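You operate a simulated robot arm through the tools that you are given. There is no shell and no other tool. Be economical: measure what you need, move in short steps, check, and stop when the job is done.

You run a simulated robot arm. Do the job below in one go: nothing can be reset, and whatever is moved stays where it is left.

TASK
Fetch the short thin red pipe and set it on the shelf under the red groove. Turn the rig air dial to 4. Put the stream nozzle on the red bay of the side bench away on the parts end of the spray bench. Shut the bulk drawer. Put the tall filter box marked "LOT 23" from the top of the tool chest on the middle shelf of the pump bay and the tall filter box marked "LOT 31" on the middle shelf of the red bay. Stack the pack labelled "plugs" from the top of the tool chest on top of the pack marked "feet". Put two of the grey inserts from the top of the tool chest on the high shelf of the red bay. Any order will do. Set down upright: short thin red pipe, tall filter box, grey insert.

The check looks at the end state, three seconds after you hand in, the way a careful person would. Anything else that was tipped, shoved, dropped, spilled or broken makes it a failure.

THE ROBOT
A 6-joint arm with a two-finger parallel gripper on a trunk, on a base that drives. Base frame: it is fixed to the floor where the robot stands at the start and does not move with it; the origin is under the middle of the robot, x ahead of it, y to its left, z up. Lengths are in mm, angles in rad, forces in N, time in s.
With the tool pointing down near the work surface it reaches from about 480 to 880 mm from the robot's upright axis, wherever it stands. Its first joint turns from -2.007 to 2.007 rad. Places, roughly: bulk drawer [-600, -4600, 300]; collars pack, feet pack, orange pack, plugs pack [-500, -5000, 1000]; grey insert [-750, -5000, 1000]; high shelf of the red bay (22x43 cm) [600, -3900, 1600]; middle shelf of the pump bay (22x43 cm) [600, -2980, 1240]; middle shelf of the red bay (22x43 cm) [600, -3900, 1240]; parts end of the spray bench [-1600, 600, 900]; rig air dial [600, -2000, 1800]; shelf under the red groove [600, 300, 500]; short thin red pipe [500, -250, 1000]; stream nozzle [750, -3750, 750]; tall filter box [-500, -5000, 1000]. Payload 4.2 kg.
The TCP is the grasp point between the finger pads, 23 mm short of the fingertips. In the tool frame z runs along the fingers and y along their closing line. The gripper opens to 94 mm. The fingers are 38 mm wide and 10 mm thick; the gripper's body (54 by 96 mm) begins 39 mm behind the TCP.
Orientation is that of the tool frame in the base frame, as a unit quaternion [x, y, z, w]. With the fingers straight down and closing along the base's y, the tool's x points along the base's -x, its y along +y and its z along -z.

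THE INTERFACE
- The arm moves only by the tool send_rows. Its argument "targets" is a list that holds one entry, the list of rows, each a list of 7 numbers: the shift along the base's x, y, z in units of 150 mm (1.0 is 150 mm), then the turn, a rotation vector about the base's x, y, z in units of 60 degrees (1.0 is 60 degrees), then the finger opening in m, from 0 to 0.094. In form: [[[dx, dy, dz, ax, ay, az, jaw], ...]]. A call has 1 to 10 rows; each row is the pose to reach, as a shift and turn from the pose commanded when the call began. A call with a number of a shift or a turn outside -1 to 1 is refused whole. A row lasts 0.2 s, in which the tool goes at most 50 mm and 0.15 rad; a call with a longer step from one row to the next is refused whole, and so is a gripper value outside its range. A pose out of reach is approached as far as the arm can. The call stops where the force on the tool passes 40 N (or 10 N more than at its start, if that is more) or the arm is blocked; 0.2 s more then pass. The fingers move at their own pace (about 108 mm/s each) and stop on an object; they squeeze with about 41 N. The grip force told is the motor's: it shows also when the fingers shut on nothing. Time passes only in rows, and 0.2 s behind the last, so rows that repeat a pose let the fingers close. The reply holds the time, the measured pose of the TCP, the force on the tool along the base axes, the opening and the grip force, in the units named above and with some noise, with the torque about the TCP (base axes, N m) and any sound that the robot's microphone picked up.
- Cameras (640 x 400 px; columns grow to the right, rows downward): "scene" is now at [224.6, 177.3, 1293.2]; the picture's right is [-0.24, -0.97, 0.00], its down [-0.77, 0.19, -0.61] and it looks along [0.60, -0.15, -0.79] (base axes); focal length 257 px, centre (320, 200). "wrist" rides on the gripper at [86, 16, -75] in the tool frame; the picture's right is [-0.18, 0.98, 0.00], its down [-0.58, -0.11, -0.81] and it looks along [-0.79, -0.15, 0.59] (tool axes); focal length 243 px, centre (320, 200). There is no depth. A picture from a camera that has moved, and an enlarged one, comes with that camera's place and axes in the base frame and with its lens.
- capture(camera): a new picture of that camera. No time passes.
- move_column(by): slides the trunk up (or, below 0, down) by that many mm; the arm and the scene camera ride with it, the base frame stays. It gives what a move gives, with no picture.
- steer(legs): drives the robot by 1 to 6 legs, each [ahead, turn to the left] in mm and rad, along the robot's own axes; the way and the turn of a leg run together, so that a leg with both is an arc; at most 1500 mm and 3.142 rad a leg. The arm and the cameras ride along, it lands a little off, and it stops where it bumps. It gives what a move gives.
- aim_head(pan, tilt): turns the head with the scene camera to pan (to the left, within 1.396 rad either way) and tilt (down, from -0.506 to 1.204), counted from straight ahead of the robot. It gives what a move gives.
- close_up(camera, box): a new picture of the part [left, top, right, bottom] of that camera's present view, enlarged. No time passes.
- job_done(): hands the job in; it is judged then, once.

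Go step by step. Nothing tells you exact positions but the pictures and the camera data: compare them with the known pose of the tool, close in by small moves and look again before you grip or let go. The budget is 483 turns and 216 pictures, counting those below and the enlarged ones. Unless the task says otherwise, let go and move clear before handing in.

The tools are called after "Emit:" by a JSON object that holds its "api" and its "payload". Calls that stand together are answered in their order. send_rows: Moves the arm, as the interface text tells. Its arguments: {"type":"object","properties":{"targets":{"type":"array"}},"required":["targets"]} The other tools are called the same way: move_column (by) slides the trunk up or down; steer (legs) drives the base; aim_head (pan, tilt) turns the head that bears the scene camera; capture (camera) takes a picture; close_up (camera, box) takes an enlarged picture of a part of a camera's view; job_done () hands the job in.

At the start:

```text
time: 0.0
ee_pos: [368.4, 256.4, 1105.8]
tool_rot: [0.0, 1.0, -0.001, 0.0]
force: [0.3, 0.1, 0.2]
torque: [0.02, 0.01, -0.02]
width: 94.2
grip_force: 0.1
trunk travel left (down, up): [-675.0, 315.0]
robot x, y, heading: [3.6, 1.1, -0.001]
head pan, tilt: [-0.239, 0.909]
```

scene: 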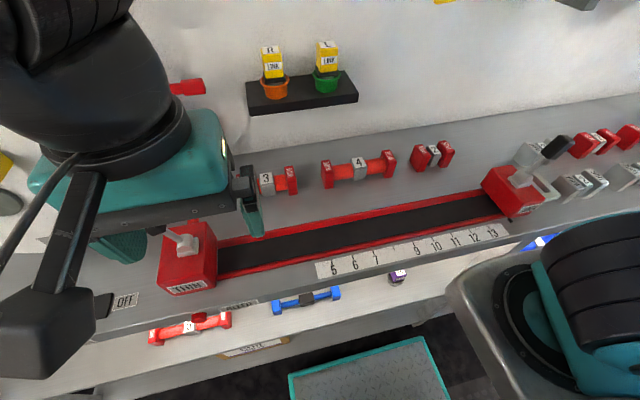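
wrist: 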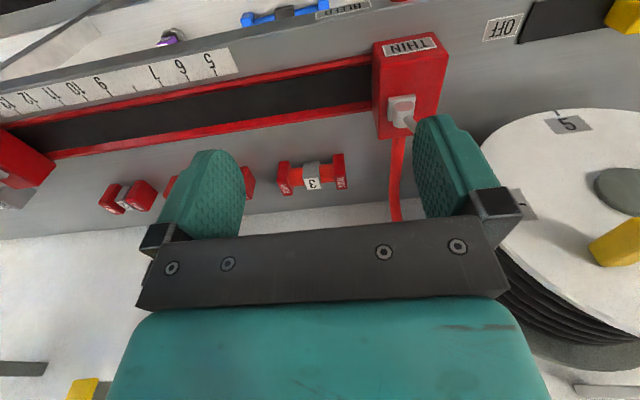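

I see a bench ahead with a red groove, a scale, and several red pipes with number labels. I'll look around first before moving anything.

Emit:
{"api": "aim_head", "payload": {"pan": -0.3, "tilt": 0.5}}

Emit:
{"api": "capture", "payload": {"camera": "scene"}}

Emit:
{"api": "aim_head", "payload": {"pan": -0.9, "tilt": 0.6}}

Emit:
{"api": "capture", "payload": {"camera": "scene"}}

Emit:
{"api": "aim_head", "payload": {"pan": 0.4, "tilt": 0.7}}

Emit:
{"api": "capture", "payload": {"camera": "scene"}}

```text
time: 0.9
ee_pos: [367.5, 255.8, 1105.9]
tool_rot: [0.0, 1.0, 0.0, 0.001]
force: [0.4, 0.6, 0.4]
torque: [0.02, -0.01, 0.0]
width: 94.1
grip_force: 0.0
trunk travel left (down, up): [-675.0, 315.0]
robot x, y, heading: [0.5, -1.2, 0.0]
head pan, tilt: [-0.3, 0.499]
```

```text
213 pictures are left
camera scene: at [238.7, 168.2, 1327.6], right [-0.3, -0.96, 0.0], down [-0.46, 0.14, -0.88], along [0.84, -0.26, -0.48], focal length 257 px, centre (320, 200)
```

scene: 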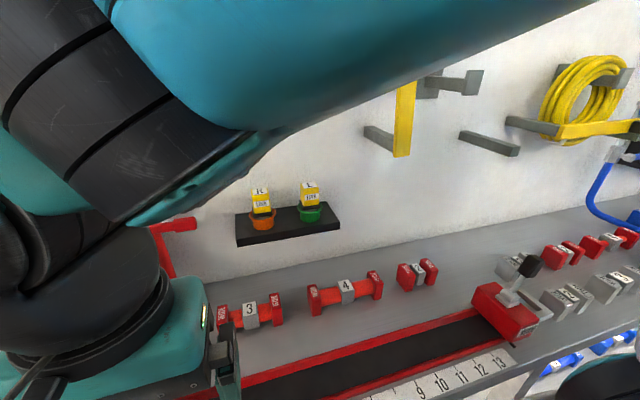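

```text
time: 1.9
ee_pos: [368.3, 257.5, 1106.3]
tool_rot: [0.0, 1.0, 0.001, 0.0]
force: [-0.6, 0.4, -0.3]
torque: [0.02, 0.01, 0.02]
width: 93.9
grip_force: 0.1
trunk travel left (down, up): [-675.0, 315.0]
robot x, y, heading: [0.6, 1.2, -0.0]
head pan, tilt: [-0.901, 0.6]
```

```text
212 pictures are left
camera scene: at [206.7, 125.9, 1318.6], right [-0.78, -0.62, 0.0], down [-0.35, 0.44, -0.83], along [0.51, -0.65, -0.56], focal length 257 px, centre (320, 200)
```

scene: 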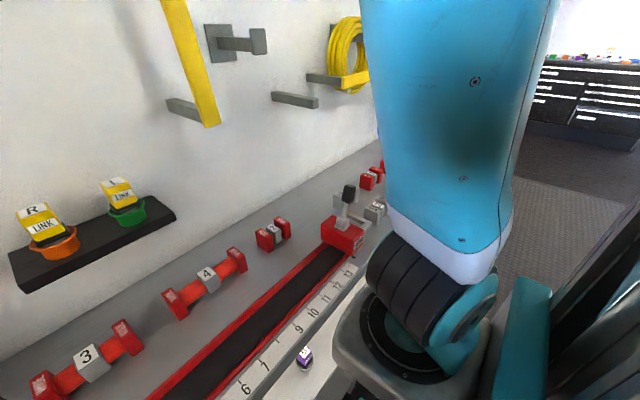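

```text
time: 3.3
ee_pos: [367.4, 256.1, 1106.5]
tool_rot: [0.0, 1.0, 0.0, 0.001]
force: [-1.2, 0.2, -0.2]
torque: [-0.03, 0.01, 0.0]
width: 93.8
grip_force: 0.0
trunk travel left (down, up): [-675.0, 315.0]
robot x, y, heading: [0.3, -1.8, -0.006]
head pan, tilt: [0.4, 0.7]
```

```text
211 pictures are left
camera scene: at [230.0, 228.1, 1310.0], right [0.39, -0.92, 0.0], down [-0.59, -0.25, -0.76], along [0.7, 0.3, -0.64], focal length 257 px, centre (320, 200)
```

scene: 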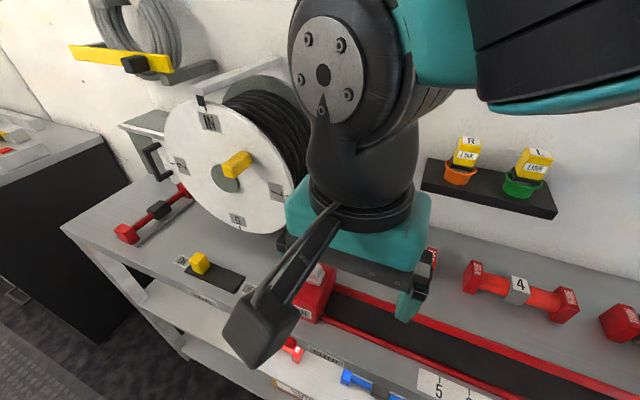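

The short thin pipe should be near y=-250. I'll look there.

Emit:
{"api": "aim_head", "payload": {"pan": -0.6, "tilt": 0.75}}

Emit:
{"api": "capture", "payload": {"camera": "scene"}}

Emit:
{"api": "close_up", "payload": {"camera": "scene", "box": [320, 50, 640, 250]}}

```text
time: 4.6
ee_pos: [367.7, 256.5, 1105.6]
tool_rot: [0.0, 1.0, 0.0, 0.0]
force: [0.0, -0.6, 0.8]
torque: [-0.03, 0.0, -0.03]
width: 93.8
grip_force: 0.1
trunk travel left (down, up): [-675.0, 315.0]
robot x, y, heading: [0.3, 0.3, -0.0]
head pan, tilt: [-0.6, 0.75]
```

```text
210 pictures are left
camera scene: at [220.2, 148.3, 1305.7], right [-0.56, -0.83, 0.0], down [-0.56, 0.38, -0.73], along [0.6, -0.41, -0.68], focal length 257 px, centre (320, 200)
```

scene: 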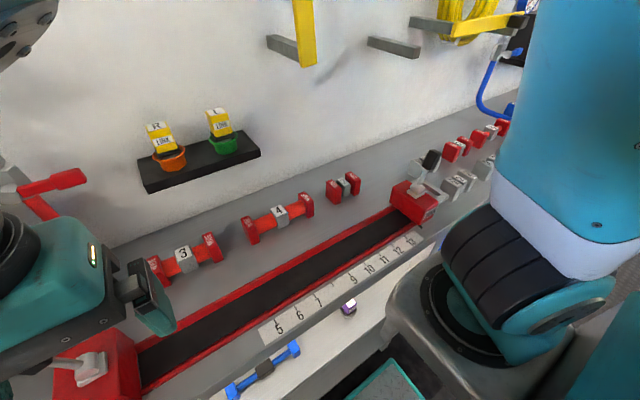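

```text
2.00 times, centred on (480, 150) of scene
camera zoom: at [220.2, 148.3, 1305.7], right [-0.56, -0.83, 0.0], down [-0.56, 0.38, -0.73], along [0.6, -0.41, -0.68], focal length 514 px, centre (0, 300)
```

zoom: 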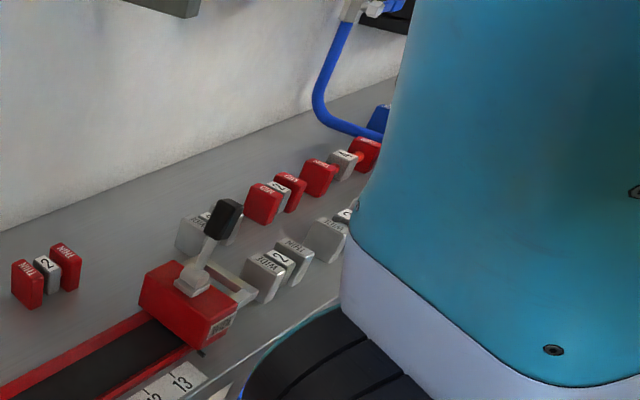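

Emit:
{"api": "close_up", "payload": {"camera": "scene", "box": [230, 150, 390, 250]}}

Emit:
{"api": "close_up", "payload": {"camera": "scene", "box": [400, 110, 520, 185]}}

```text
4.00 times, centred on (310, 200) of scene
camera zoom: at [220.2, 148.3, 1305.7], right [-0.56, -0.83, 0.0], down [-0.56, 0.38, -0.73], along [0.6, -0.41, -0.68], focal length 1027 px, centre (360, 200)
```

zoom: 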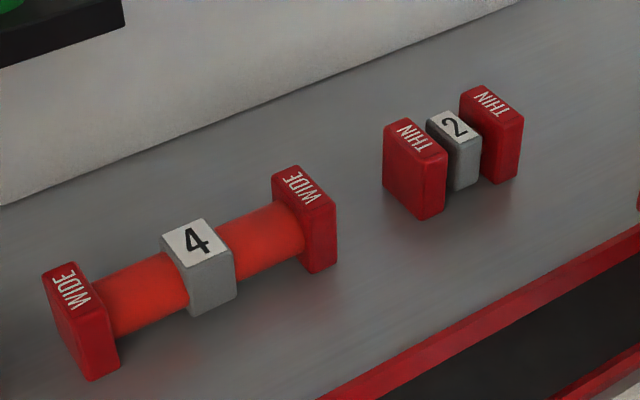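

```text
5.33 times, centred on (460, 148) of scene
camera zoom: at [220.2, 148.3, 1305.7], right [-0.56, -0.83, 0.0], down [-0.56, 0.38, -0.73], along [0.6, -0.41, -0.68], focal length 1370 px, centre (-427, 480)
```

zoom: 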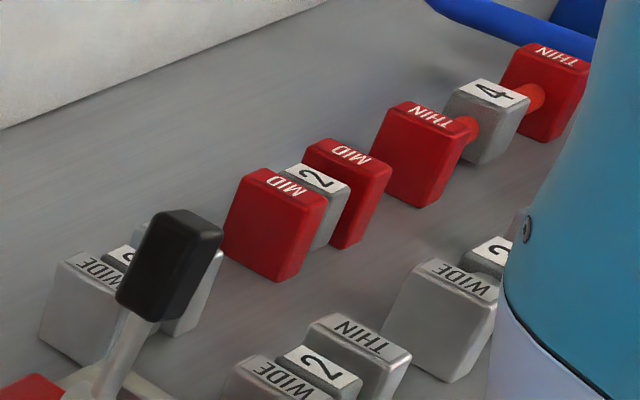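

The red THIN 2 pipe stands at about (567,-154) just left of the clamp end block. I'll move the tool toward it, staying high.

Emit:
{"api": "send_rows", "payload": {"targets": [[[0.1, -0.25, 0, 0, 0, 0, 0.094], [0.2, -0.5, 0, 0, 0, 0, 0.094], [0.3, -0.75, 0, 0, 0, 0, 0.094], [0.4, -1, 0, 0, 0, 0, 0.094]]]}}

Emit:
{"api": "send_rows", "payload": {"targets": [[[0.1, -0.25, 0, 0, 0, 0, 0.094], [0.2, -0.5, 0, 0, 0, 0, 0.094], [0.3, -0.75, 0, 0, 0, 0, 0.094], [0.4, -1, 0, 0, 0, 0, 0.094]]]}}

Emit:
{"api": "send_rows", "payload": {"targets": [[[0, -0.25, 0, 0, 0, 0, 0.094], [0, -0.5, 0, 0, 0, 0, 0.094]]]}}

Emit:
{"api": "capture", "payload": {"camera": "wrist"}}

```text
time: 5.6
ee_pos: [428.1, 103.1, 1106.0]
tool_rot: [-0.001, 1.0, 0.0, 0.0]
force: [-0.5, 0.4, 0.7]
torque: [-0.02, -0.01, 0.01]
width: 94.2
grip_force: 0.0
trunk travel left (down, up): [-675.0, 315.0]
robot x, y, heading: [3.5, 0.4, -0.006]
head pan, tilt: [-0.6, 0.75]
```

```text
time: 6.6
ee_pos: [488.3, -44.6, 1106.3]
tool_rot: [-0.001, 1.0, 0.0, 0.0]
force: [-0.8, 0.3, 0.3]
torque: [0.01, 0.0, 0.02]
width: 93.9
grip_force: 0.1
trunk travel left (down, up): [-675.0, 315.0]
robot x, y, heading: [-0.4, 2.4, -0.004]
head pan, tilt: [-0.6, 0.75]
```

```text
time: 7.2
ee_pos: [487.4, -119.3, 1104.9]
tool_rot: [-0.001, 1.0, -0.001, 0.001]
force: [0.0, -0.7, -1.1]
torque: [-0.01, -0.02, -0.01]
width: 93.9
grip_force: 0.1
trunk travel left (down, up): [-675.0, 315.0]
robot x, y, heading: [0.4, 3.1, 0.001]
head pan, tilt: [-0.6, 0.75]
```

```text
206 pictures are left
camera wrist: at [400.0, -103.0, 1178.8], right [0.18, 0.98, 0.0], down [0.58, -0.11, 0.81], along [0.79, -0.15, -0.59], focal length 243 px, centre (320, 200)
```

wrist: 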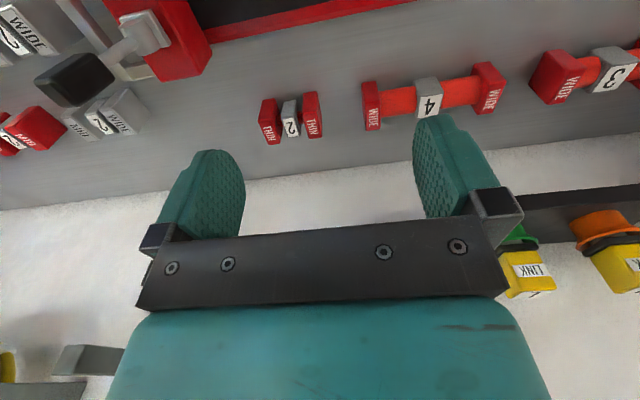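

The red THIN 2 is about 75 mm across its flanges at (578,-173), so I can grip it along y. I'll flip the tool 180° about vertical so the camera stays on the upper side when I pitch the tool forward for the lower shelf.

Emit:
{"api": "send_rows", "payload": {"targets": [[[-0.1, 0, 0, 0, 0, 0.14, 0.094], [-0.2, 0, 0, 0, 0, 0.28, 0.094], [-0.3, 0, 0, 0, 0, 0.42, 0.094], [-0.4, 0, 0, 0, 0, 0.56, 0.094], [-0.4, 0, 0, 0, 0, 0.7, 0.094], [-0.4, 0, 0, 0, 0, 0.84, 0.094], [-0.4, 0, 0, 0, 0, 0.98, 0.094]]]}}

Emit:
{"api": "send_rows", "payload": {"targets": [[[0, 0, 0, 0, 0, 0.14, 0.094], [0, 0, 0, 0, 0, 0.28, 0.094], [0, 0, 0, 0, 0, 0.42, 0.094], [0, 0, 0, 0, 0, 0.56, 0.094], [0, 0, 0, 0, 0, 0.7, 0.094], [0, 0, 0, 0, 0, 0.84, 0.094], [0, 0, 0, 0, 0, 0.98, 0.094]]]}}

Emit:
{"api": "send_rows", "payload": {"targets": [[[0, 0, 0, 0, 0, 0.14, 0.094], [0, 0, 0, 0, 0, 0.28, 0.094], [0, 0, 0, 0, 0, 0.42, 0.094], [0, 0, 0, 0, 0, 0.56, 0.094], [0, 0, 0, 0, 0, 0.7, 0.094], [0, 0, 0, 0, 0, 0.84, 0.094], [0, 0, 0, 0, 0, 0.98, 0.094]]]}}

```text
time: 8.8
ee_pos: [433.6, -119.7, 1102.1]
tool_rot: [-0.492, 0.871, 0.0, 0.001]
force: [-0.7, -0.1, -0.3]
torque: [0.02, 0.01, 0.01]
width: 94.0
grip_force: 0.2
out of reach, approached as far as the arm can: row 4, 5, 6, 7
trunk travel left (down, up): [-675.0, 315.0]
robot x, y, heading: [0.5, 1.2, 0.001]
head pan, tilt: [-0.6, 0.75]
```

```text
time: 10.4
ee_pos: [434.2, -120.6, 1103.1]
tool_rot: [0.857, -0.516, -0.001, 0.001]
force: [-0.7, 0.0, 0.5]
torque: [-0.02, 0.02, -0.01]
width: 93.8
grip_force: 0.0
trunk travel left (down, up): [-675.0, 315.0]
robot x, y, heading: [-0.4, 0.0, -0.001]
head pan, tilt: [-0.6, 0.75]
```

```text
time: 12.0
ee_pos: [434.2, -85.8, 1102.0]
tool_rot: [0.999, -0.032, 0.0, 0.0]
force: [0.0, 0.0, 0.1]
torque: [-0.01, -0.02, 0.01]
width: 93.8
grip_force: 0.2
out of reach, approached as far as the arm can: row 7
trunk travel left (down, up): [-675.0, 315.0]
robot x, y, heading: [2.5, -0.3, 0.003]
head pan, tilt: [-0.6, 0.75]
```

Emit:
{"api": "send_rows", "payload": {"targets": [[[0.2, 0, 0.1, 0, 0, 0.06, 0.094], [0.4, 0, 0.2, 0, 0, 0.06, 0.094]]]}}

Emit:
{"api": "send_rows", "payload": {"targets": [[[0, 0, 0, 0, -0.13, 0, 0.094], [0, 0, 0, 0, -0.26, 0, 0.094], [0, 0, 0, 0, -0.39, 0, 0.094], [0, 0, 0, 0, -0.52, 0, 0.094], [0, 0, 0, 0, -0.65, 0, 0.094], [0, 0, 0, 0, -0.75, 0, 0.094]]]}}

Emit:
{"api": "capture", "payload": {"camera": "wrist"}}

```text
time: 12.7
ee_pos: [483.7, -66.5, 1129.5]
tool_rot: [1.0, -0.001, -0.009, 0.0]
force: [-28.8, 1.8, 7.7]
torque: [-0.23, -3.13, -0.2]
width: 94.3
grip_force: 0.1
out of reach, approached as far as the arm can: row 1, 2
trunk travel left (down, up): [-675.0, 315.0]
robot x, y, heading: [-4.8, 1.2, 0.001]
head pan, tilt: [-0.6, 0.75]
stopped in row 2: the force on the tool passed its limit (the readings are from after the stop); the commanded pose is now the measured one
```

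```text
time: 14.1
ee_pos: [537.6, -49.3, 1131.8]
tool_rot: [0.927, -0.002, 0.376, 0.0]
force: [0.3, 0.0, 0.6]
torque: [-0.03, 0.03, 0.0]
width: 94.0
grip_force: 0.1
out of reach, approached as far as the arm can: row 3, 4, 5, 6
trunk travel left (down, up): [-675.0, 315.0]
robot x, y, heading: [2.1, 0.5, 0.001]
head pan, tilt: [-0.6, 0.75]
```

```text
205 pictures are left
camera wrist: at [546.6, -64.9, 1244.6], right [-0.14, -0.98, -0.13], down [-0.98, 0.11, 0.18], along [-0.16, 0.15, -0.98], focal length 243 px, centre (320, 200)
```

wrist: 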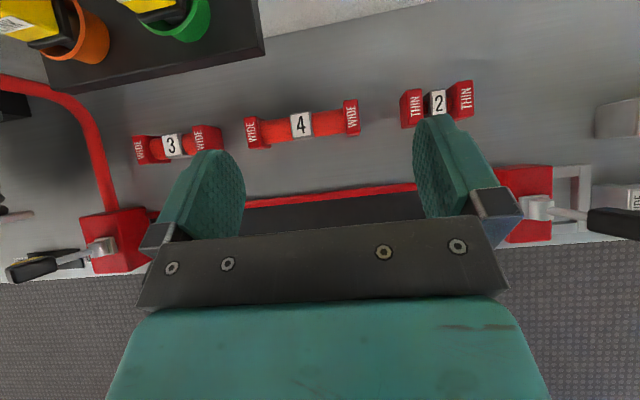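

The earlier move met some resistance, so I'll check the scene for any contact.

Emit:
{"api": "capture", "payload": {"camera": "scene"}}

Emit:
{"api": "aim_head", "payload": {"pan": -0.1, "tilt": 0.4}}

Emit:
{"api": "capture", "payload": {"camera": "scene"}}

```text
204 pictures are left
camera scene: at [219.8, 148.1, 1305.7], right [-0.57, -0.82, 0.0], down [-0.56, 0.39, -0.73], along [0.6, -0.41, -0.68], focal length 257 px, centre (320, 200)
```

scene: 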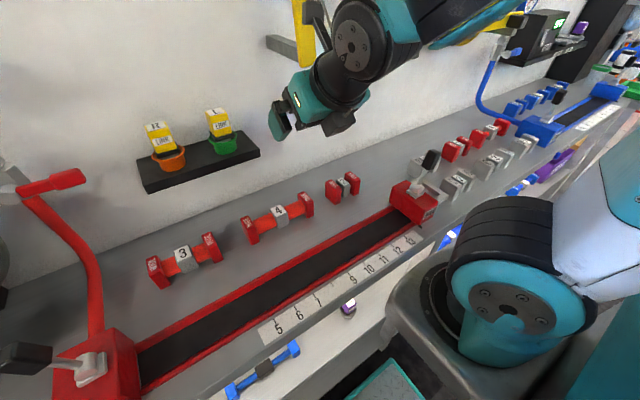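

```text
time: 15.0
ee_pos: [536.3, -47.9, 1132.6]
tool_rot: [0.927, -0.002, 0.374, -0.001]
force: [0.3, 0.6, 0.2]
torque: [0.01, 0.0, 0.0]
width: 94.0
grip_force: 0.0
trunk travel left (down, up): [-675.0, 315.0]
robot x, y, heading: [-0.3, -1.0, 0.001]
head pan, tilt: [-0.099, 0.4]
```

```text
203 pictures are left
camera scene: at [243.6, 185.6, 1336.8], right [-0.1, -0.99, 0.0], down [-0.39, 0.04, -0.92], along [0.92, -0.09, -0.39], focal length 257 px, centre (320, 200)
```

scene: 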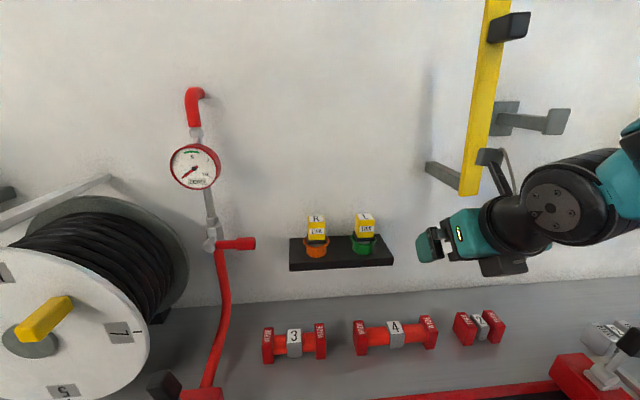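

The pipe's label top comes out at about (599,-181,896) by triangulation. I'll move to a standoff in front and above along the tilted tool axis, and look again.

Emit:
{"api": "send_rows", "payload": {"targets": [[[-0.1, 0, -0.25, 0, 0, 0, 0.094], [-0.15, -0.2, -0.5, 0, 0, 0, 0.094], [-0.15, -0.4, -0.7, 0, 0, 0, 0.094], [-0.15, -0.65, -0.85, 0, 0, 0, 0.094], [-0.15, -0.88, -1, 0, 0, 0, 0.094]]]}}

Emit:
{"api": "capture", "payload": {"camera": "wrist"}}

```text
time: 15.8
ee_pos: [576.3, -72.7, 1090.3]
tool_rot: [0.923, -0.003, 0.384, -0.001]
force: [-32.6, 0.8, 7.4]
torque: [-0.32, -4.76, -0.39]
width: 94.2
grip_force: 0.1
out of reach, approached as far as the arm can: row 1, 2, 3
trunk travel left (down, up): [-675.0, 315.0]
robot x, y, heading: [-0.5, -0.1, 0.001]
head pan, tilt: [-0.099, 0.4]
stopped in row 3: the force on the tool passed its limit (the readings are from after the stop); the commanded pose is now the measured one
```

```text
202 pictures are left
camera wrist: at [583.2, -88.7, 1203.1], right [-0.13, -0.98, -0.13], down [-0.98, 0.11, 0.16], along [-0.14, 0.15, -0.98], focal length 243 px, centre (320, 200)
```

wrist: 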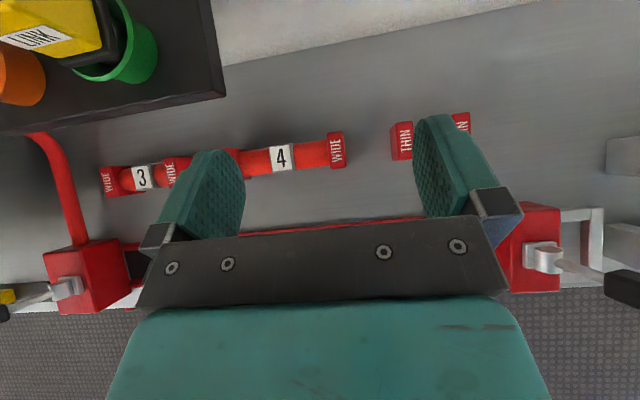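

The arm is too folded at this tilt and touches the yellow wall bar. I'll back the base up 200 mm to give it room, then re-check.

Emit:
{"api": "steer", "payload": {"legs": [[-180, 0]]}}

Emit:
{"api": "capture", "payload": {"camera": "scene"}}

```text
time: 17.3
ee_pos: [399.4, -73.3, 1089.0]
tool_rot: [0.924, -0.003, 0.382, -0.001]
force: [-0.3, 1.1, 0.1]
torque: [0.0, 0.0, 0.04]
width: 94.0
grip_force: 0.0
trunk travel left (down, up): [-675.0, 315.0]
robot x, y, heading: [-178.3, -1.4, -0.0]
head pan, tilt: [-0.099, 0.4]
```

```text
201 pictures are left
camera scene: at [64.5, 185.5, 1336.9], right [-0.1, -0.99, 0.0], down [-0.39, 0.04, -0.92], along [0.92, -0.09, -0.39], focal length 257 px, centre (320, 200)
```

scene: 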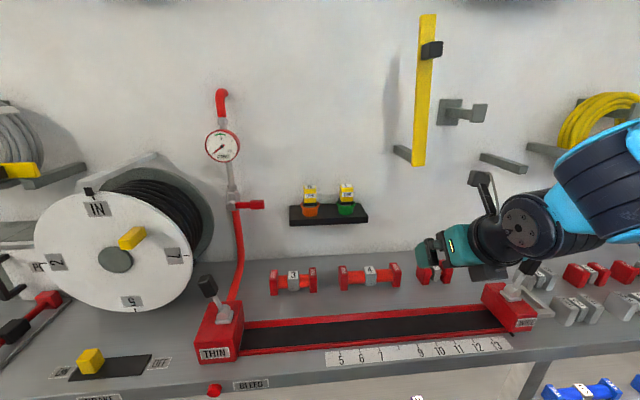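

Contact is clear and everything looks intact. Now to the standoff.

Emit:
{"api": "send_rows", "payload": {"targets": [[[0, -0.2, -0.2, 0, 0, 0, 0.094], [0.1, -0.4, -0.4, 0, 0, 0, 0.094], [0.3, -0.6, -0.55, 0, 0, 0, 0.094], [0.5, -0.7, -0.7, 0, 0, 0, 0.094], [0.7, -0.72, -0.85, 0, 0, 0, 0.094]]]}}

Emit:
{"api": "capture", "payload": {"camera": "wrist"}}

```text
time: 18.5
ee_pos: [488.4, -89.5, 952.8]
tool_rot: [0.923, -0.019, 0.384, 0.011]
force: [-0.8, 0.4, -0.2]
torque: [0.01, -0.01, 0.04]
width: 93.9
grip_force: 0.0
out of reach, approached as far as the arm can: row 1, 2, 3, 4, 5
trunk travel left (down, up): [-675.0, 315.0]
robot x, y, heading: [-180.4, -3.1, -0.003]
head pan, tilt: [-0.099, 0.4]
```

```text
200 pictures are left
camera wrist: at [495.2, -105.2, 1066.0], right [-0.17, -0.98, -0.12], down [-0.98, 0.15, 0.15], along [-0.13, 0.15, -0.98], focal length 243 px, centre (320, 200)
```

wrist: 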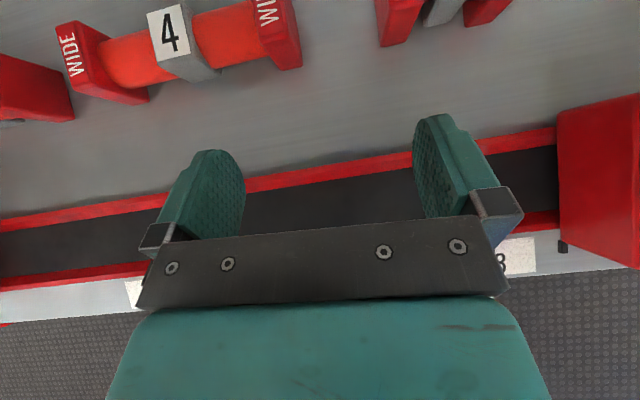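

The wrist joint is near its limit with the target to my right; I'll shift the base ~270 mm to the right so the pipe is slightly on the left.

Emit:
{"api": "steer", "payload": {"legs": [[-300, 0], [0, -1.571], [290, 0], [0, 1.571], [280, 0]]}}

Emit:
{"api": "capture", "payload": {"camera": "wrist"}}

```text
time: 31.3
ee_pos: [469.9, -374.9, 953.8]
tool_rot: [0.923, -0.013, 0.385, 0.009]
force: [0.6, -0.4, -0.5]
torque: [0.01, 0.0, -0.05]
width: 93.9
grip_force: 0.0
trunk travel left (down, up): [-675.0, 315.0]
robot x, y, heading: [-199.4, -290.7, 0.007]
head pan, tilt: [-0.099, 0.4]
```

```text
199 pictures are left
camera wrist: at [477.7, -389.4, 1065.9], right [-0.16, -0.98, -0.12], down [-0.98, 0.14, 0.16], along [-0.13, 0.15, -0.98], focal length 243 px, centre (320, 200)
```

wrist: 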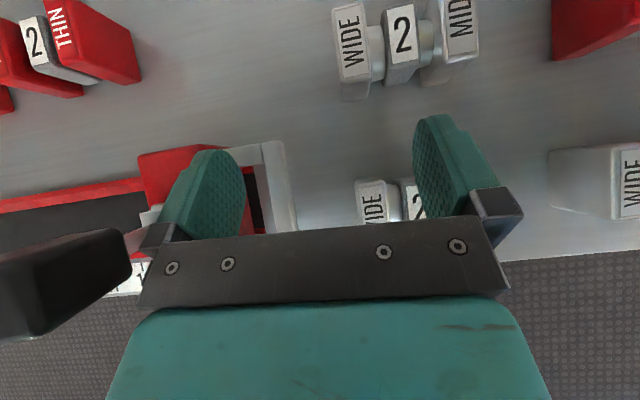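

Emit:
{"api": "send_rows", "payload": {"targets": [[[0, 0, 0.3, 0, 0, 0, 0.094], [0, 0, 0.6, 0, 0, 0, 0.094], [0, 0.3, 0.7, 0, 0, 0.03, 0.094], [0, 0.6, 0.7, 0, 0, 0.03, 0.094], [0.1, 0.9, 0.7, 0, 0, 0.03, 0.094], [0.2, 1, 0.7, 0, 0, 0.03, 0.094]]]}}

Emit:
{"api": "send_rows", "payload": {"targets": [[[0, 0.27, 0, 0, 0, 0, 0.094], [0, 0.27, -0.3, 0, 0, 0, 0.094], [0, 0.27, -0.6, 0, 0, 0, 0.094]]]}}

Emit:
{"api": "capture", "payload": {"camera": "wrist"}}

```text
time: 32.7
ee_pos: [500.6, -223.5, 1056.4]
tool_rot: [0.923, 0.001, 0.385, 0.003]
force: [0.0, -0.7, 0.2]
torque: [0.01, 0.02, 0.0]
width: 94.1
grip_force: 0.0
out of reach, approached as far as the arm can: row 2
trunk travel left (down, up): [-675.0, 315.0]
robot x, y, heading: [-201.4, -290.7, 0.004]
head pan, tilt: [-0.099, 0.4]
```

```text
time: 33.5
ee_pos: [499.6, -182.8, 967.0]
tool_rot: [0.923, 0.001, 0.385, 0.003]
force: [-0.1, 0.5, 0.3]
torque: [-0.03, -0.01, -0.01]
width: 93.9
grip_force: 0.1
trunk travel left (down, up): [-675.0, 315.0]
robot x, y, heading: [-201.4, -296.4, 0.007]
head pan, tilt: [-0.099, 0.4]
```

```text
198 pictures are left
camera wrist: at [506.9, -198.2, 1080.9], right [-0.13, -0.98, -0.13], down [-0.98, 0.11, 0.15], along [-0.14, 0.14, -0.98], focal length 243 px, centre (320, 200)
```

wrist: 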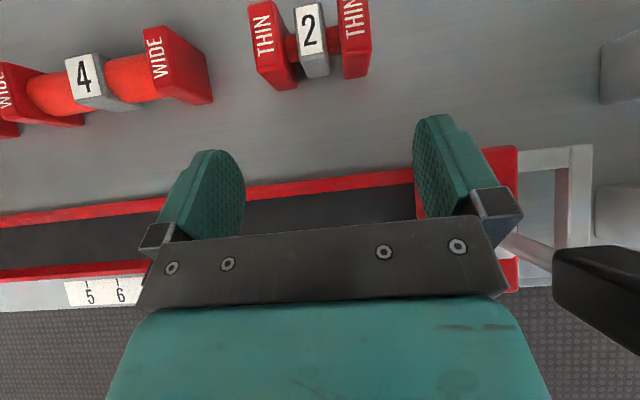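

The pipe is about 84 mm across and centred at (604,-180), so clearance is about 5 mm a side. I'll close in halfway along the tool axis and check centring.

Emit:
{"api": "send_rows", "payload": {"targets": [[[0.18, 0.02, -0.17, 0, 0, 0, 0.094], [0.33, 0.02, -0.32, 0, 0, 0, 0.094]]]}}

Emit:
{"api": "capture", "payload": {"camera": "wrist"}}

```text
time: 34.1
ee_pos: [549.6, -181.5, 919.0]
tool_rot: [0.923, 0.002, 0.385, 0.003]
force: [-1.2, -0.1, -0.1]
torque: [0.01, -0.02, -0.01]
width: 93.9
grip_force: 0.1
trunk travel left (down, up): [-675.0, 315.0]
robot x, y, heading: [-198.5, -293.9, 0.005]
head pan, tilt: [-0.099, 0.4]
```

```text
197 pictures are left
camera wrist: at [557.1, -195.6, 1031.9], right [-0.13, -0.98, -0.12], down [-0.98, 0.11, 0.15], along [-0.14, 0.14, -0.98], focal length 243 px, centre (320, 200)
```

wrist: 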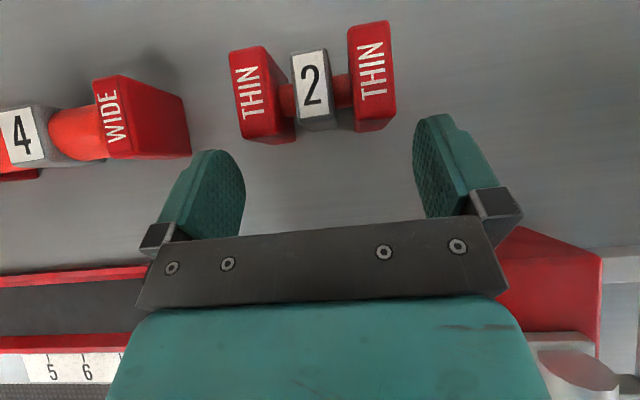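

Emit:
{"api": "send_rows", "payload": {"targets": [[[0.12, 0.013, -0.1, 0, 0, 0, 0.094], [0.24, 0.013, -0.2, 0, 0, 0, 0.094], [0.35, 0.013, -0.3, 0, 0, 0, 0.094]]]}}

Emit:
{"api": "capture", "payload": {"camera": "wrist"}}

```text
time: 34.9
ee_pos: [598.8, -174.7, 889.3]
tool_rot: [0.92, 0.002, 0.393, -0.001]
force: [-66.0, -3.3, 85.7]
torque: [0.65, 1.65, 0.71]
width: 92.0
grip_force: 0.0
trunk travel left (down, up): [-675.0, 315.0]
robot x, y, heading: [-199.1, -291.2, 0.007]
head pan, tilt: [-0.099, 0.4]
```

```text
196 pictures are left
camera wrist: at [605.1, -190.5, 1002.5], right [-0.12, -0.98, -0.13], down [-0.99, 0.11, 0.14], along [-0.12, 0.15, -0.98], focal length 243 px, centre (320, 200)
```

wrist: 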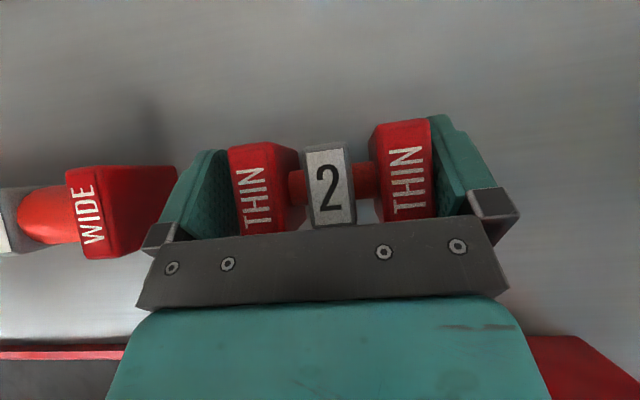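

The tool is pressing on something, probably the fingertips on the bench; I'll lift slightly.

Emit:
{"api": "send_rows", "payload": {"targets": [[[0, 0, 0.05, 0, 0, 0, 0.094], [0, 0, 0.11, 0, 0, 0, 0.094]]]}}

Emit:
{"api": "capture", "payload": {"camera": "wrist"}}

```text
time: 35.5
ee_pos: [602.7, -181.2, 890.5]
tool_rot: [0.924, 0.0, 0.383, 0.004]
force: [-0.2, 5.5, 2.7]
torque: [-0.19, 0.12, -0.19]
width: 94.2
grip_force: 0.1
trunk travel left (down, up): [-675.0, 315.0]
robot x, y, heading: [-196.5, -289.8, 0.001]
head pan, tilt: [-0.099, 0.4]
```

```text
195 pictures are left
camera wrist: at [610.2, -196.1, 1003.0], right [-0.13, -0.98, -0.12], down [-0.98, 0.11, 0.16], along [-0.14, 0.14, -0.98], focal length 243 px, centre (320, 200)
```

wrist: 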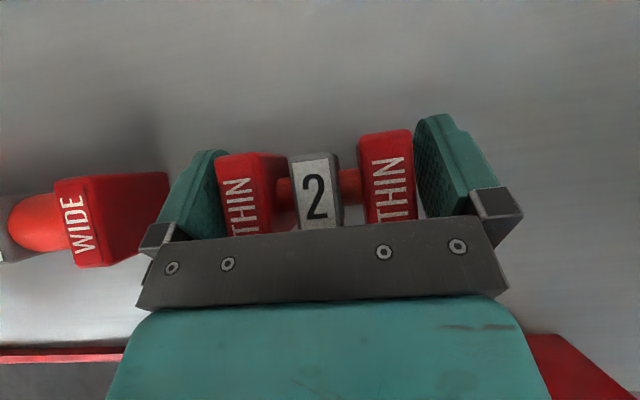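

Force is clear; the fingers straddle the pipe. Closing.

Emit:
{"api": "send_rows", "payload": {"targets": [[[0, 0, 0, 0, 0, 0, 0.08], [0, 0, 0, 0, 0, 0, 0.07], [0, 0, 0, 0, 0, 0, 0.07]]]}}

Emit:
{"api": "send_rows", "payload": {"targets": [[[0, 0, 0.15, 0, 0, 0, 0.07], [0, 0, 0.35, 0, 0, 0, 0.07], [0, 0, 0.6, 0, 0, 0, 0.07]]]}}

Emit:
{"api": "capture", "payload": {"camera": "wrist"}}

```text
time: 36.3
ee_pos: [602.4, -179.9, 891.0]
tool_rot: [0.924, 0.001, 0.384, 0.004]
force: [0.0, -0.3, 0.2]
torque: [0.01, -0.01, -0.01]
width: 79.6
grip_force: 41.4
trunk travel left (down, up): [-675.0, 315.0]
robot x, y, heading: [-198.8, -287.7, 0.004]
head pan, tilt: [-0.099, 0.4]
```

```text
time: 37.1
ee_pos: [603.3, -179.3, 980.7]
tool_rot: [0.923, 0.002, 0.385, 0.002]
force: [0.0, 0.2, -0.1]
torque: [0.02, 0.02, -0.01]
width: 70.0
grip_force: 0.1
trunk travel left (down, up): [-675.0, 315.0]
robot x, y, heading: [-198.1, -291.1, 0.005]
head pan, tilt: [-0.099, 0.4]
```

```text
194 pictures are left
camera wrist: at [611.1, -195.0, 1094.1], right [-0.13, -0.98, -0.12], down [-0.98, 0.11, 0.16], along [-0.14, 0.14, -0.98], focal length 243 px, centre (320, 200)
```

wrist: 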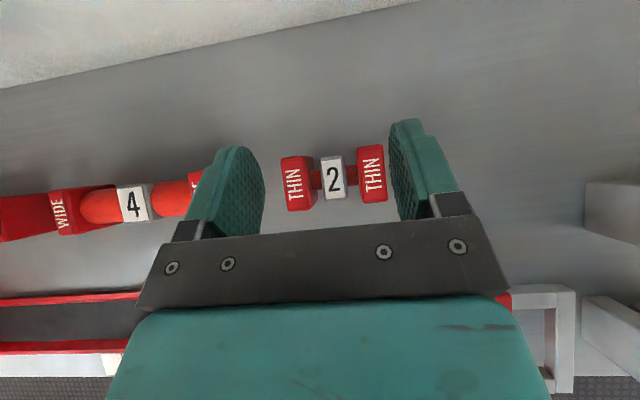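

The pipe slipped out but is still standing in place. I'll retry slightly lower with full squeeze and a slow lift.

Emit:
{"api": "send_rows", "payload": {"targets": [[[0, 0, 0, 0, 0, 0, 0.094], [0, 0, -0.2, 0, 0, 0, 0.094], [0, 0, -0.4, 0, 0, 0, 0.094], [0, 0, -0.55, 0, 0, 0, 0.094], [0, 0, -0.6, 0, 0, 0, 0.094], [0, 0, -0.64, 0, 0, 0, 0.094]]]}}

Emit:
{"api": "send_rows", "payload": {"targets": [[[0, 0, 0, 0, 0, 0, 0.0], [0, 0, 0, 0, 0, 0, 0.0], [0, 0, 0, 0, 0, 0, 0.0], [0, 0, 0, 0, 0, 0, 0.0], [0, 0, 0.03, 0, 0, 0, 0.0], [0, 0, 0.06, 0, 0, 0, 0.0]]]}}

Emit:
{"api": "capture", "payload": {"camera": "wrist"}}

```text
time: 38.5
ee_pos: [603.1, -178.9, 890.0]
tool_rot: [0.921, 0.001, 0.389, 0.001]
force: [-14.9, -4.1, 30.3]
torque: [1.33, 0.36, 0.74]
width: 92.0
grip_force: 0.0
trunk travel left (down, up): [-675.0, 315.0]
robot x, y, heading: [-196.2, -290.8, 0.003]
head pan, tilt: [-0.099, 0.4]
```

```text
time: 39.9
ee_pos: [601.9, -181.0, 890.5]
tool_rot: [0.925, 0.001, 0.381, 0.007]
force: [1.0, -0.6, 0.3]
torque: [0.05, 0.02, 0.03]
width: 79.7
grip_force: 40.3
trunk travel left (down, up): [-675.0, 315.0]
robot x, y, heading: [-201.3, -293.2, 0.0]
head pan, tilt: [-0.099, 0.4]
```

```text
193 pictures are left
camera wrist: at [610.1, -196.6, 1003.3], right [-0.13, -0.98, -0.12], down [-0.98, 0.11, 0.16], along [-0.15, 0.14, -0.98], focal length 243 px, centre (320, 200)
```

wrist: 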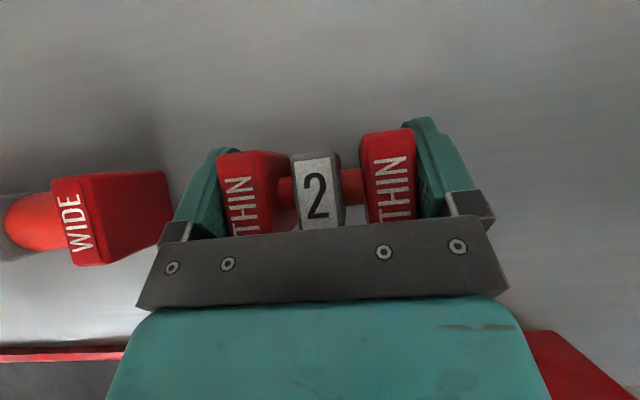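

Emit:
{"api": "send_rows", "payload": {"targets": [[[0, 0, 0.04, 0, 0, 0, 0.0], [0, 0, 0.08, 0, 0, 0, 0.0], [0, 0, 0.12, 0, 0, 0, 0.0], [0, 0, 0.16, 0, 0, 0, 0.0]]]}}

Emit:
{"api": "capture", "payload": {"camera": "wrist"}}

```text
time: 40.9
ee_pos: [602.6, -177.6, 918.9]
tool_rot: [0.924, 0.001, 0.383, 0.004]
force: [0.2, 0.3, -1.6]
torque: [-0.01, 0.04, -0.01]
width: 79.8
grip_force: 41.0
trunk travel left (down, up): [-675.0, 315.0]
robot x, y, heading: [-195.6, -291.4, 0.005]
head pan, tilt: [-0.099, 0.4]
```

```text
192 pictures are left
camera wrist: at [610.8, -193.5, 1031.4], right [-0.13, -0.98, -0.12], down [-0.98, 0.11, 0.16], along [-0.14, 0.14, -0.98], focal length 243 px, centre (320, 200)
```

wrist: 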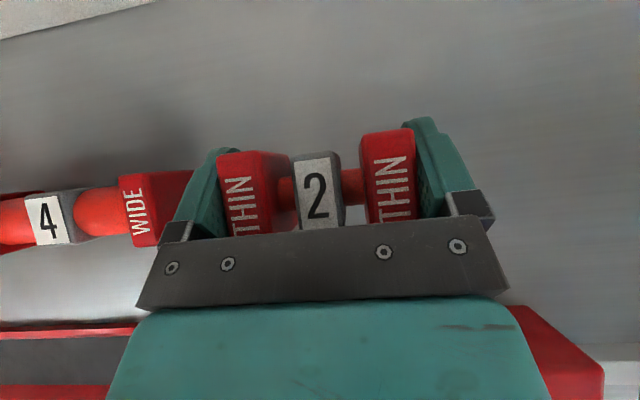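

The pipe is held now. I'll lift, back away and look at the lower shelf.

Emit:
{"api": "send_rows", "payload": {"targets": [[[0, 0, 0.2, 0, 0, 0, 0.0], [0, 0, 0.4, 0, 0, 0, 0.0], [0, 0, 0.6, 0, 0, 0, 0.0], [0, 0, 0.8, 0, 0, 0, 0.0], [0, 0, 0.95, 0, 0, 0, 0.0]]]}}

Emit:
{"api": "steer", "payload": {"legs": [[-350, 0]]}}

Emit:
{"api": "aim_head", "payload": {"pan": 0.25, "tilt": 0.65}}

Emit:
{"api": "move_column", "payload": {"by": -350}}

Emit:
{"api": "capture", "payload": {"camera": "scene"}}

```text
time: 42.1
ee_pos: [603.8, -177.4, 1060.6]
tool_rot: [0.924, 0.001, 0.384, 0.004]
force: [0.6, 0.1, -2.5]
torque: [-0.03, -0.04, 0.03]
width: 79.8
grip_force: 41.1
trunk travel left (down, up): [-675.0, 315.0]
robot x, y, heading: [-199.5, -290.2, 0.004]
head pan, tilt: [-0.099, 0.4]
```

```text
time: 44.4
ee_pos: [257.1, -183.4, 1060.6]
tool_rot: [0.923, -0.001, 0.384, 0.004]
force: [-0.4, 0.0, -2.1]
torque: [0.01, -0.01, 0.01]
width: 79.6
grip_force: 41.1
trunk travel left (down, up): [-675.0, 315.0]
robot x, y, heading: [-548.9, -287.0, -0.003]
head pan, tilt: [-0.099, 0.4]
```

```text
time: 45.2
ee_pos: [256.4, -182.2, 1061.3]
tool_rot: [0.923, 0.0, 0.384, 0.003]
force: [0.2, -0.4, -2.1]
torque: [0.03, -0.02, 0.03]
width: 79.8
grip_force: 40.7
trunk travel left (down, up): [-675.0, 315.0]
robot x, y, heading: [-547.3, -294.0, 0.0]
head pan, tilt: [0.25, 0.649]
```

```text
time: 48.6
ee_pos: [256.1, -182.5, 709.9]
tool_rot: [0.923, -0.001, 0.384, 0.004]
force: [-0.2, 0.3, -1.4]
torque: [0.01, -0.01, 0.01]
width: 79.6
grip_force: 40.9
trunk travel left (down, up): [-325.0, 665.0]
robot x, y, heading: [-547.4, -291.4, -0.001]
head pan, tilt: [0.25, 0.649]
```

```text
191 pictures are left
camera scene: at [-310.5, -75.1, 964.3], right [0.25, -0.97, 0.0], down [-0.59, -0.15, -0.8], along [0.77, 0.2, -0.6], focal length 257 px, centre (320, 200)
```

scene: 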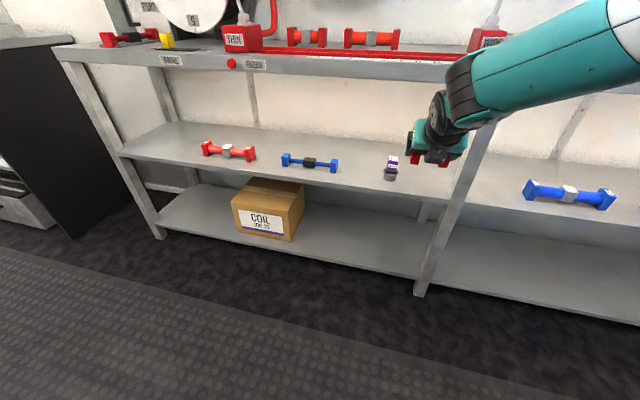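

The lower shelf is free between the blue and purple items, around (490,-14). I'll line up the tool in y, lower the trunk and then drive forward.

Emit:
{"api": "send_rows", "payload": {"targets": [[[-0.1, 0.2, 0, 0, 0, 0, 0.0], [-0.2, 0.4, 0, 0, 0, 0, 0.0], [-0.3, 0.6, 0, 0, 0, 0, 0.0], [-0.4, 0.8, 0, 0, 0, 0, 0.0], [-0.4, 1, 0, 0, 0, 0, 0.0]]]}}

Emit:
{"api": "move_column", "payload": {"by": -110}}

Emit:
{"api": "capture", "payload": {"camera": "scene"}}

Emit:
{"api": "capture", "payload": {"camera": "wrist"}}

```text
time: 49.8
ee_pos: [195.6, -32.1, 707.9]
tool_rot: [0.924, -0.002, 0.383, 0.004]
force: [0.2, 0.1, -1.8]
torque: [0.0, -0.03, 0.0]
width: 79.6
grip_force: 40.8
trunk travel left (down, up): [-325.0, 665.0]
robot x, y, heading: [-544.8, -292.9, 0.003]
head pan, tilt: [0.25, 0.649]
```

```text
time: 51.2
ee_pos: [196.3, -31.6, 598.2]
tool_rot: [0.923, -0.001, 0.384, 0.004]
force: [0.1, -0.4, -1.7]
torque: [-0.01, 0.02, -0.03]
width: 79.6
grip_force: 40.8
trunk travel left (down, up): [-215.0, 775.0]
robot x, y, heading: [-546.7, -293.5, 0.003]
head pan, tilt: [0.25, 0.649]
```

```text
190 pictures are left
camera scene: at [-310.5, -75.0, 854.3], right [0.25, -0.97, 0.0], down [-0.59, -0.15, -0.8], along [0.77, 0.2, -0.6], focal length 257 px, centre (320, 200)
```

scene: 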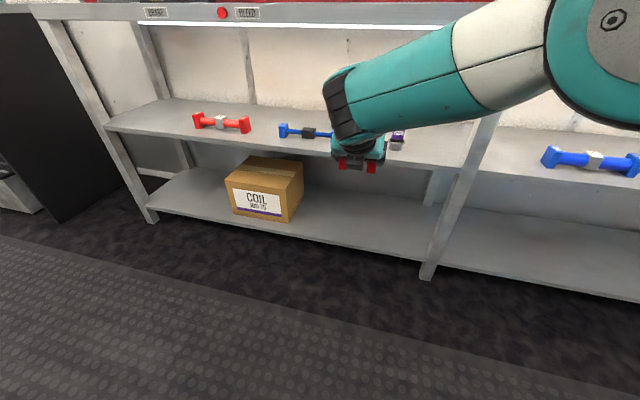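

```text
189 pictures are left
camera wrist: at [203.3, -47.9, 711.7], right [-0.13, -0.98, -0.12], down [-0.98, 0.11, 0.16], along [-0.14, 0.14, -0.98], focal length 243 px, centre (320, 200)
```

wrist: 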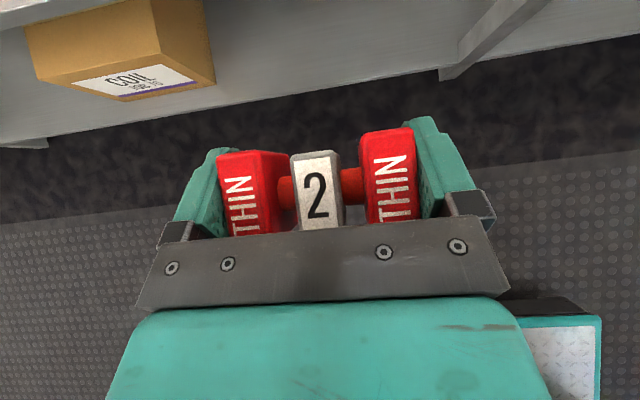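

Emit:
{"api": "send_rows", "payload": {"targets": [[[0, 0.08, 0, 0, 0, 0, 0.0], [0, 0.08, 0, 0, 0, 0, 0.0]]]}}

Emit:
{"api": "steer", "payload": {"legs": [[200, 0]]}}

Emit:
{"api": "capture", "payload": {"camera": "wrist"}}

Emit:
{"api": "capture", "payload": {"camera": "scene"}}

```text
time: 51.9
ee_pos: [197.0, -20.6, 598.9]
tool_rot: [0.923, -0.001, 0.384, 0.004]
force: [0.4, -0.3, -1.4]
torque: [0.02, -0.03, 0.02]
width: 79.5
grip_force: 41.1
trunk travel left (down, up): [-215.0, 775.0]
robot x, y, heading: [-546.9, -292.7, 0.001]
head pan, tilt: [0.25, 0.649]
```

```text
time: 53.4
ee_pos: [392.3, -19.8, 598.5]
tool_rot: [0.923, -0.001, 0.384, 0.004]
force: [0.0, -0.8, -1.8]
torque: [-0.02, -0.03, -0.01]
width: 79.6
grip_force: 41.4
trunk travel left (down, up): [-215.0, 775.0]
robot x, y, heading: [-346.9, -292.2, 0.006]
head pan, tilt: [0.25, 0.649]
```

```text
188 pictures are left
camera wrist: at [400.6, -35.4, 711.2], right [-0.13, -0.98, -0.12], down [-0.98, 0.11, 0.16], along [-0.14, 0.14, -0.98], focal length 243 px, centre (320, 200)
```

wrist: 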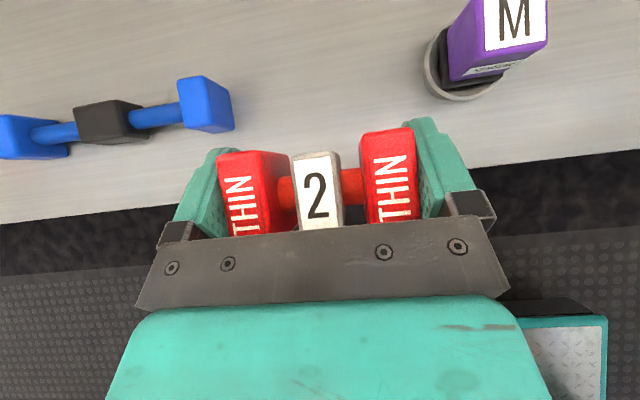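

```text
187 pictures are left
camera scene: at [-114.0, -74.7, 854.3], right [0.25, -0.97, 0.0], down [-0.59, -0.15, -0.8], along [0.77, 0.2, -0.6], focal length 257 px, centre (320, 200)
```

scene: 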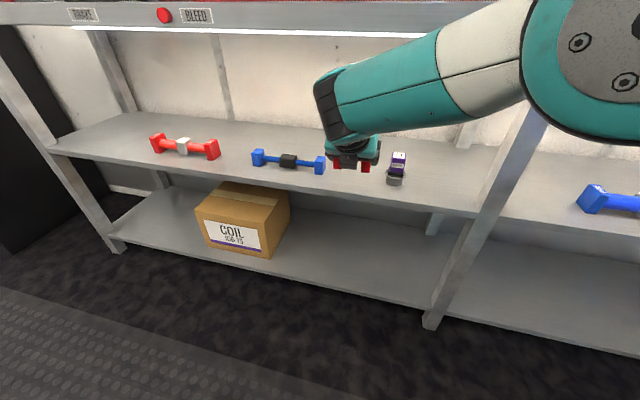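

The gap centre is at y≈-20, so we're lined up. Move forward 57 mm and lower gently.

Emit:
{"api": "send_rows", "payload": {"targets": [[[0.19, 0, 0, 0, 0, 0, 0.0], [0.38, 0, 0, 0, 0, 0, 0.0], [0.38, 0, -0.1, 0, 0, 0, 0.0], [0.38, 0, -0.2, 0, 0, 0, 0.0]]]}}

Emit:
{"api": "capture", "payload": {"camera": "wrist"}}

Emit:
{"api": "close_up", "payload": {"camera": "scene", "box": [280, 110, 440, 210]}}

```text
time: 54.4
ee_pos: [450.0, -20.2, 568.1]
tool_rot: [0.923, 0.0, 0.384, 0.003]
force: [-0.6, 0.3, -1.9]
torque: [-0.01, -0.02, 0.01]
width: 79.9
grip_force: 40.4
trunk travel left (down, up): [-215.0, 775.0]
robot x, y, heading: [-347.2, -293.0, -0.001]
head pan, tilt: [0.25, 0.649]
```

```text
186 pictures are left
camera wrist: at [457.7, -36.1, 681.2], right [-0.13, -0.98, -0.12], down [-0.98, 0.11, 0.16], along [-0.14, 0.14, -0.98], focal length 243 px, centre (320, 200)
```

wrist: 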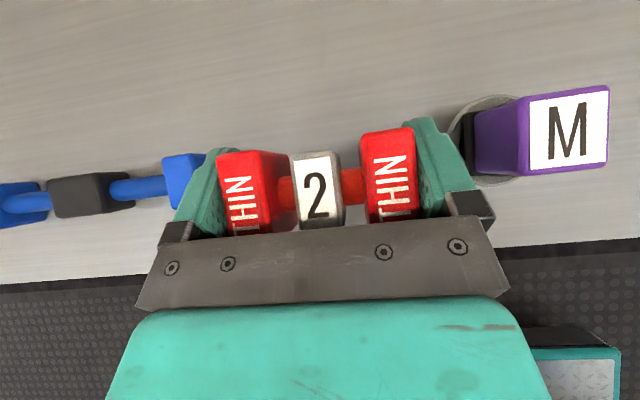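

```text
4.00 times, centred on (360, 160) of scene
camera zoom: at [-114.0, -74.7, 854.3], right [0.25, -0.97, 0.0], down [-0.59, -0.15, -0.8], along [0.77, 0.2, -0.6], focal length 1027 px, centre (160, 360)
```

zoom: 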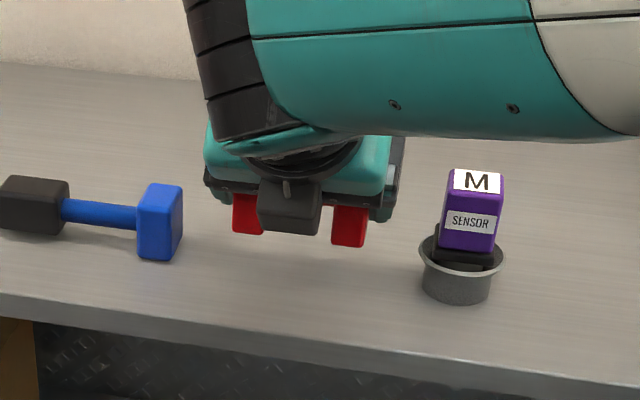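

Emit:
{"api": "send_rows", "payload": {"targets": [[[0, 0, -0.04, 0, 0, 0, 0.0], [0, 0, -0.08, 0, 0, 0, 0.0]]]}}

Emit:
{"api": "send_rows", "payload": {"targets": [[[0, 0, -0.02, 0, 0, 0, 0.0], [0, 0, -0.04, 0, 0, 0, 0.0]]]}}

```text
time: 55.0
ee_pos: [450.4, -21.0, 556.2]
tool_rot: [0.923, -0.001, 0.384, 0.004]
force: [-0.2, 0.1, -1.2]
torque: [-0.02, -0.02, 0.01]
width: 79.7
grip_force: 40.9
trunk travel left (down, up): [-215.0, 775.0]
robot x, y, heading: [-351.5, -289.3, 0.006]
head pan, tilt: [0.25, 0.649]
```

```text
time: 55.6
ee_pos: [450.2, -20.4, 550.6]
tool_rot: [0.923, -0.001, 0.384, 0.004]
force: [-0.1, -0.2, -1.1]
torque: [-0.01, 0.02, -0.01]
width: 79.8
grip_force: 40.7
trunk travel left (down, up): [-215.0, 775.0]
robot x, y, heading: [-349.5, -290.6, -0.004]
head pan, tilt: [0.25, 0.649]
```

Emit:
{"api": "send_rows", "payload": {"targets": [[[0, 0, -0.02, 0, 0, 0, 0.0], [0, 0, -0.04, 0, 0, 0, 0.0]]]}}

Emit:
{"api": "close_up", "payload": {"camera": "scene", "box": [280, 110, 440, 210]}}

```text
time: 56.2
ee_pos: [451.2, -21.2, 544.5]
tool_rot: [0.924, 0.0, 0.384, 0.003]
force: [-0.1, 0.2, -1.2]
torque: [0.01, -0.01, -0.04]
width: 79.5
grip_force: 41.2
trunk travel left (down, up): [-215.0, 775.0]
robot x, y, heading: [-347.9, -293.1, 0.002]
head pan, tilt: [0.25, 0.649]
```

```text
4.00 times, centred on (360, 160) of scene
camera zoom: at [-114.0, -74.7, 854.3], right [0.25, -0.97, 0.0], down [-0.59, -0.15, -0.8], along [0.77, 0.2, -0.6], focal length 1027 px, centre (160, 360)
```

zoom: 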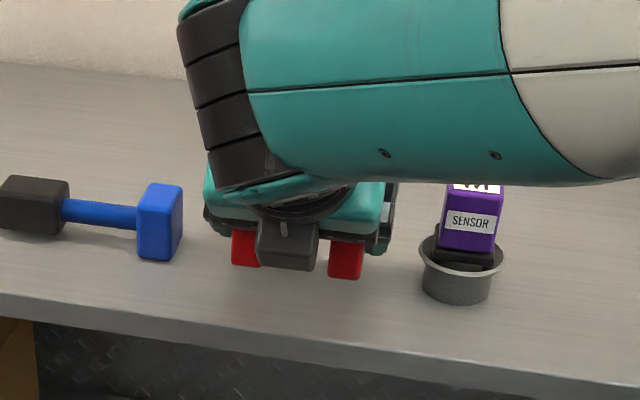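

Emit:
{"api": "send_rows", "payload": {"targets": [[[0, 0, -0.02, 0, 0, 0, 0.0], [0, 0, -0.04, 0, 0, 0, 0.0]]]}}

Emit:
{"api": "send_rows", "payload": {"targets": [[[0, 0, -0.02, 0, 0, 0, 0.0], [0, 0, -0.04, 0, 0, 0, 0.0]]]}}

```text
time: 56.8
ee_pos: [450.4, -21.0, 538.4]
tool_rot: [0.923, -0.001, 0.384, 0.004]
force: [-0.1, 0.0, -1.8]
torque: [-0.02, -0.01, 0.0]
width: 79.5
grip_force: 41.0
trunk travel left (down, up): [-215.0, 775.0]
robot x, y, heading: [-350.5, -291.4, 0.003]
head pan, tilt: [0.25, 0.649]
```

```text
time: 57.4
ee_pos: [450.0, -19.5, 531.8]
tool_rot: [0.923, -0.001, 0.384, 0.004]
force: [0.1, -0.1, -0.8]
torque: [0.01, 0.0, 0.01]
width: 79.6
grip_force: 41.0
trunk travel left (down, up): [-215.0, 775.0]
robot x, y, heading: [-348.5, -286.8, 0.004]
head pan, tilt: [0.25, 0.649]
```

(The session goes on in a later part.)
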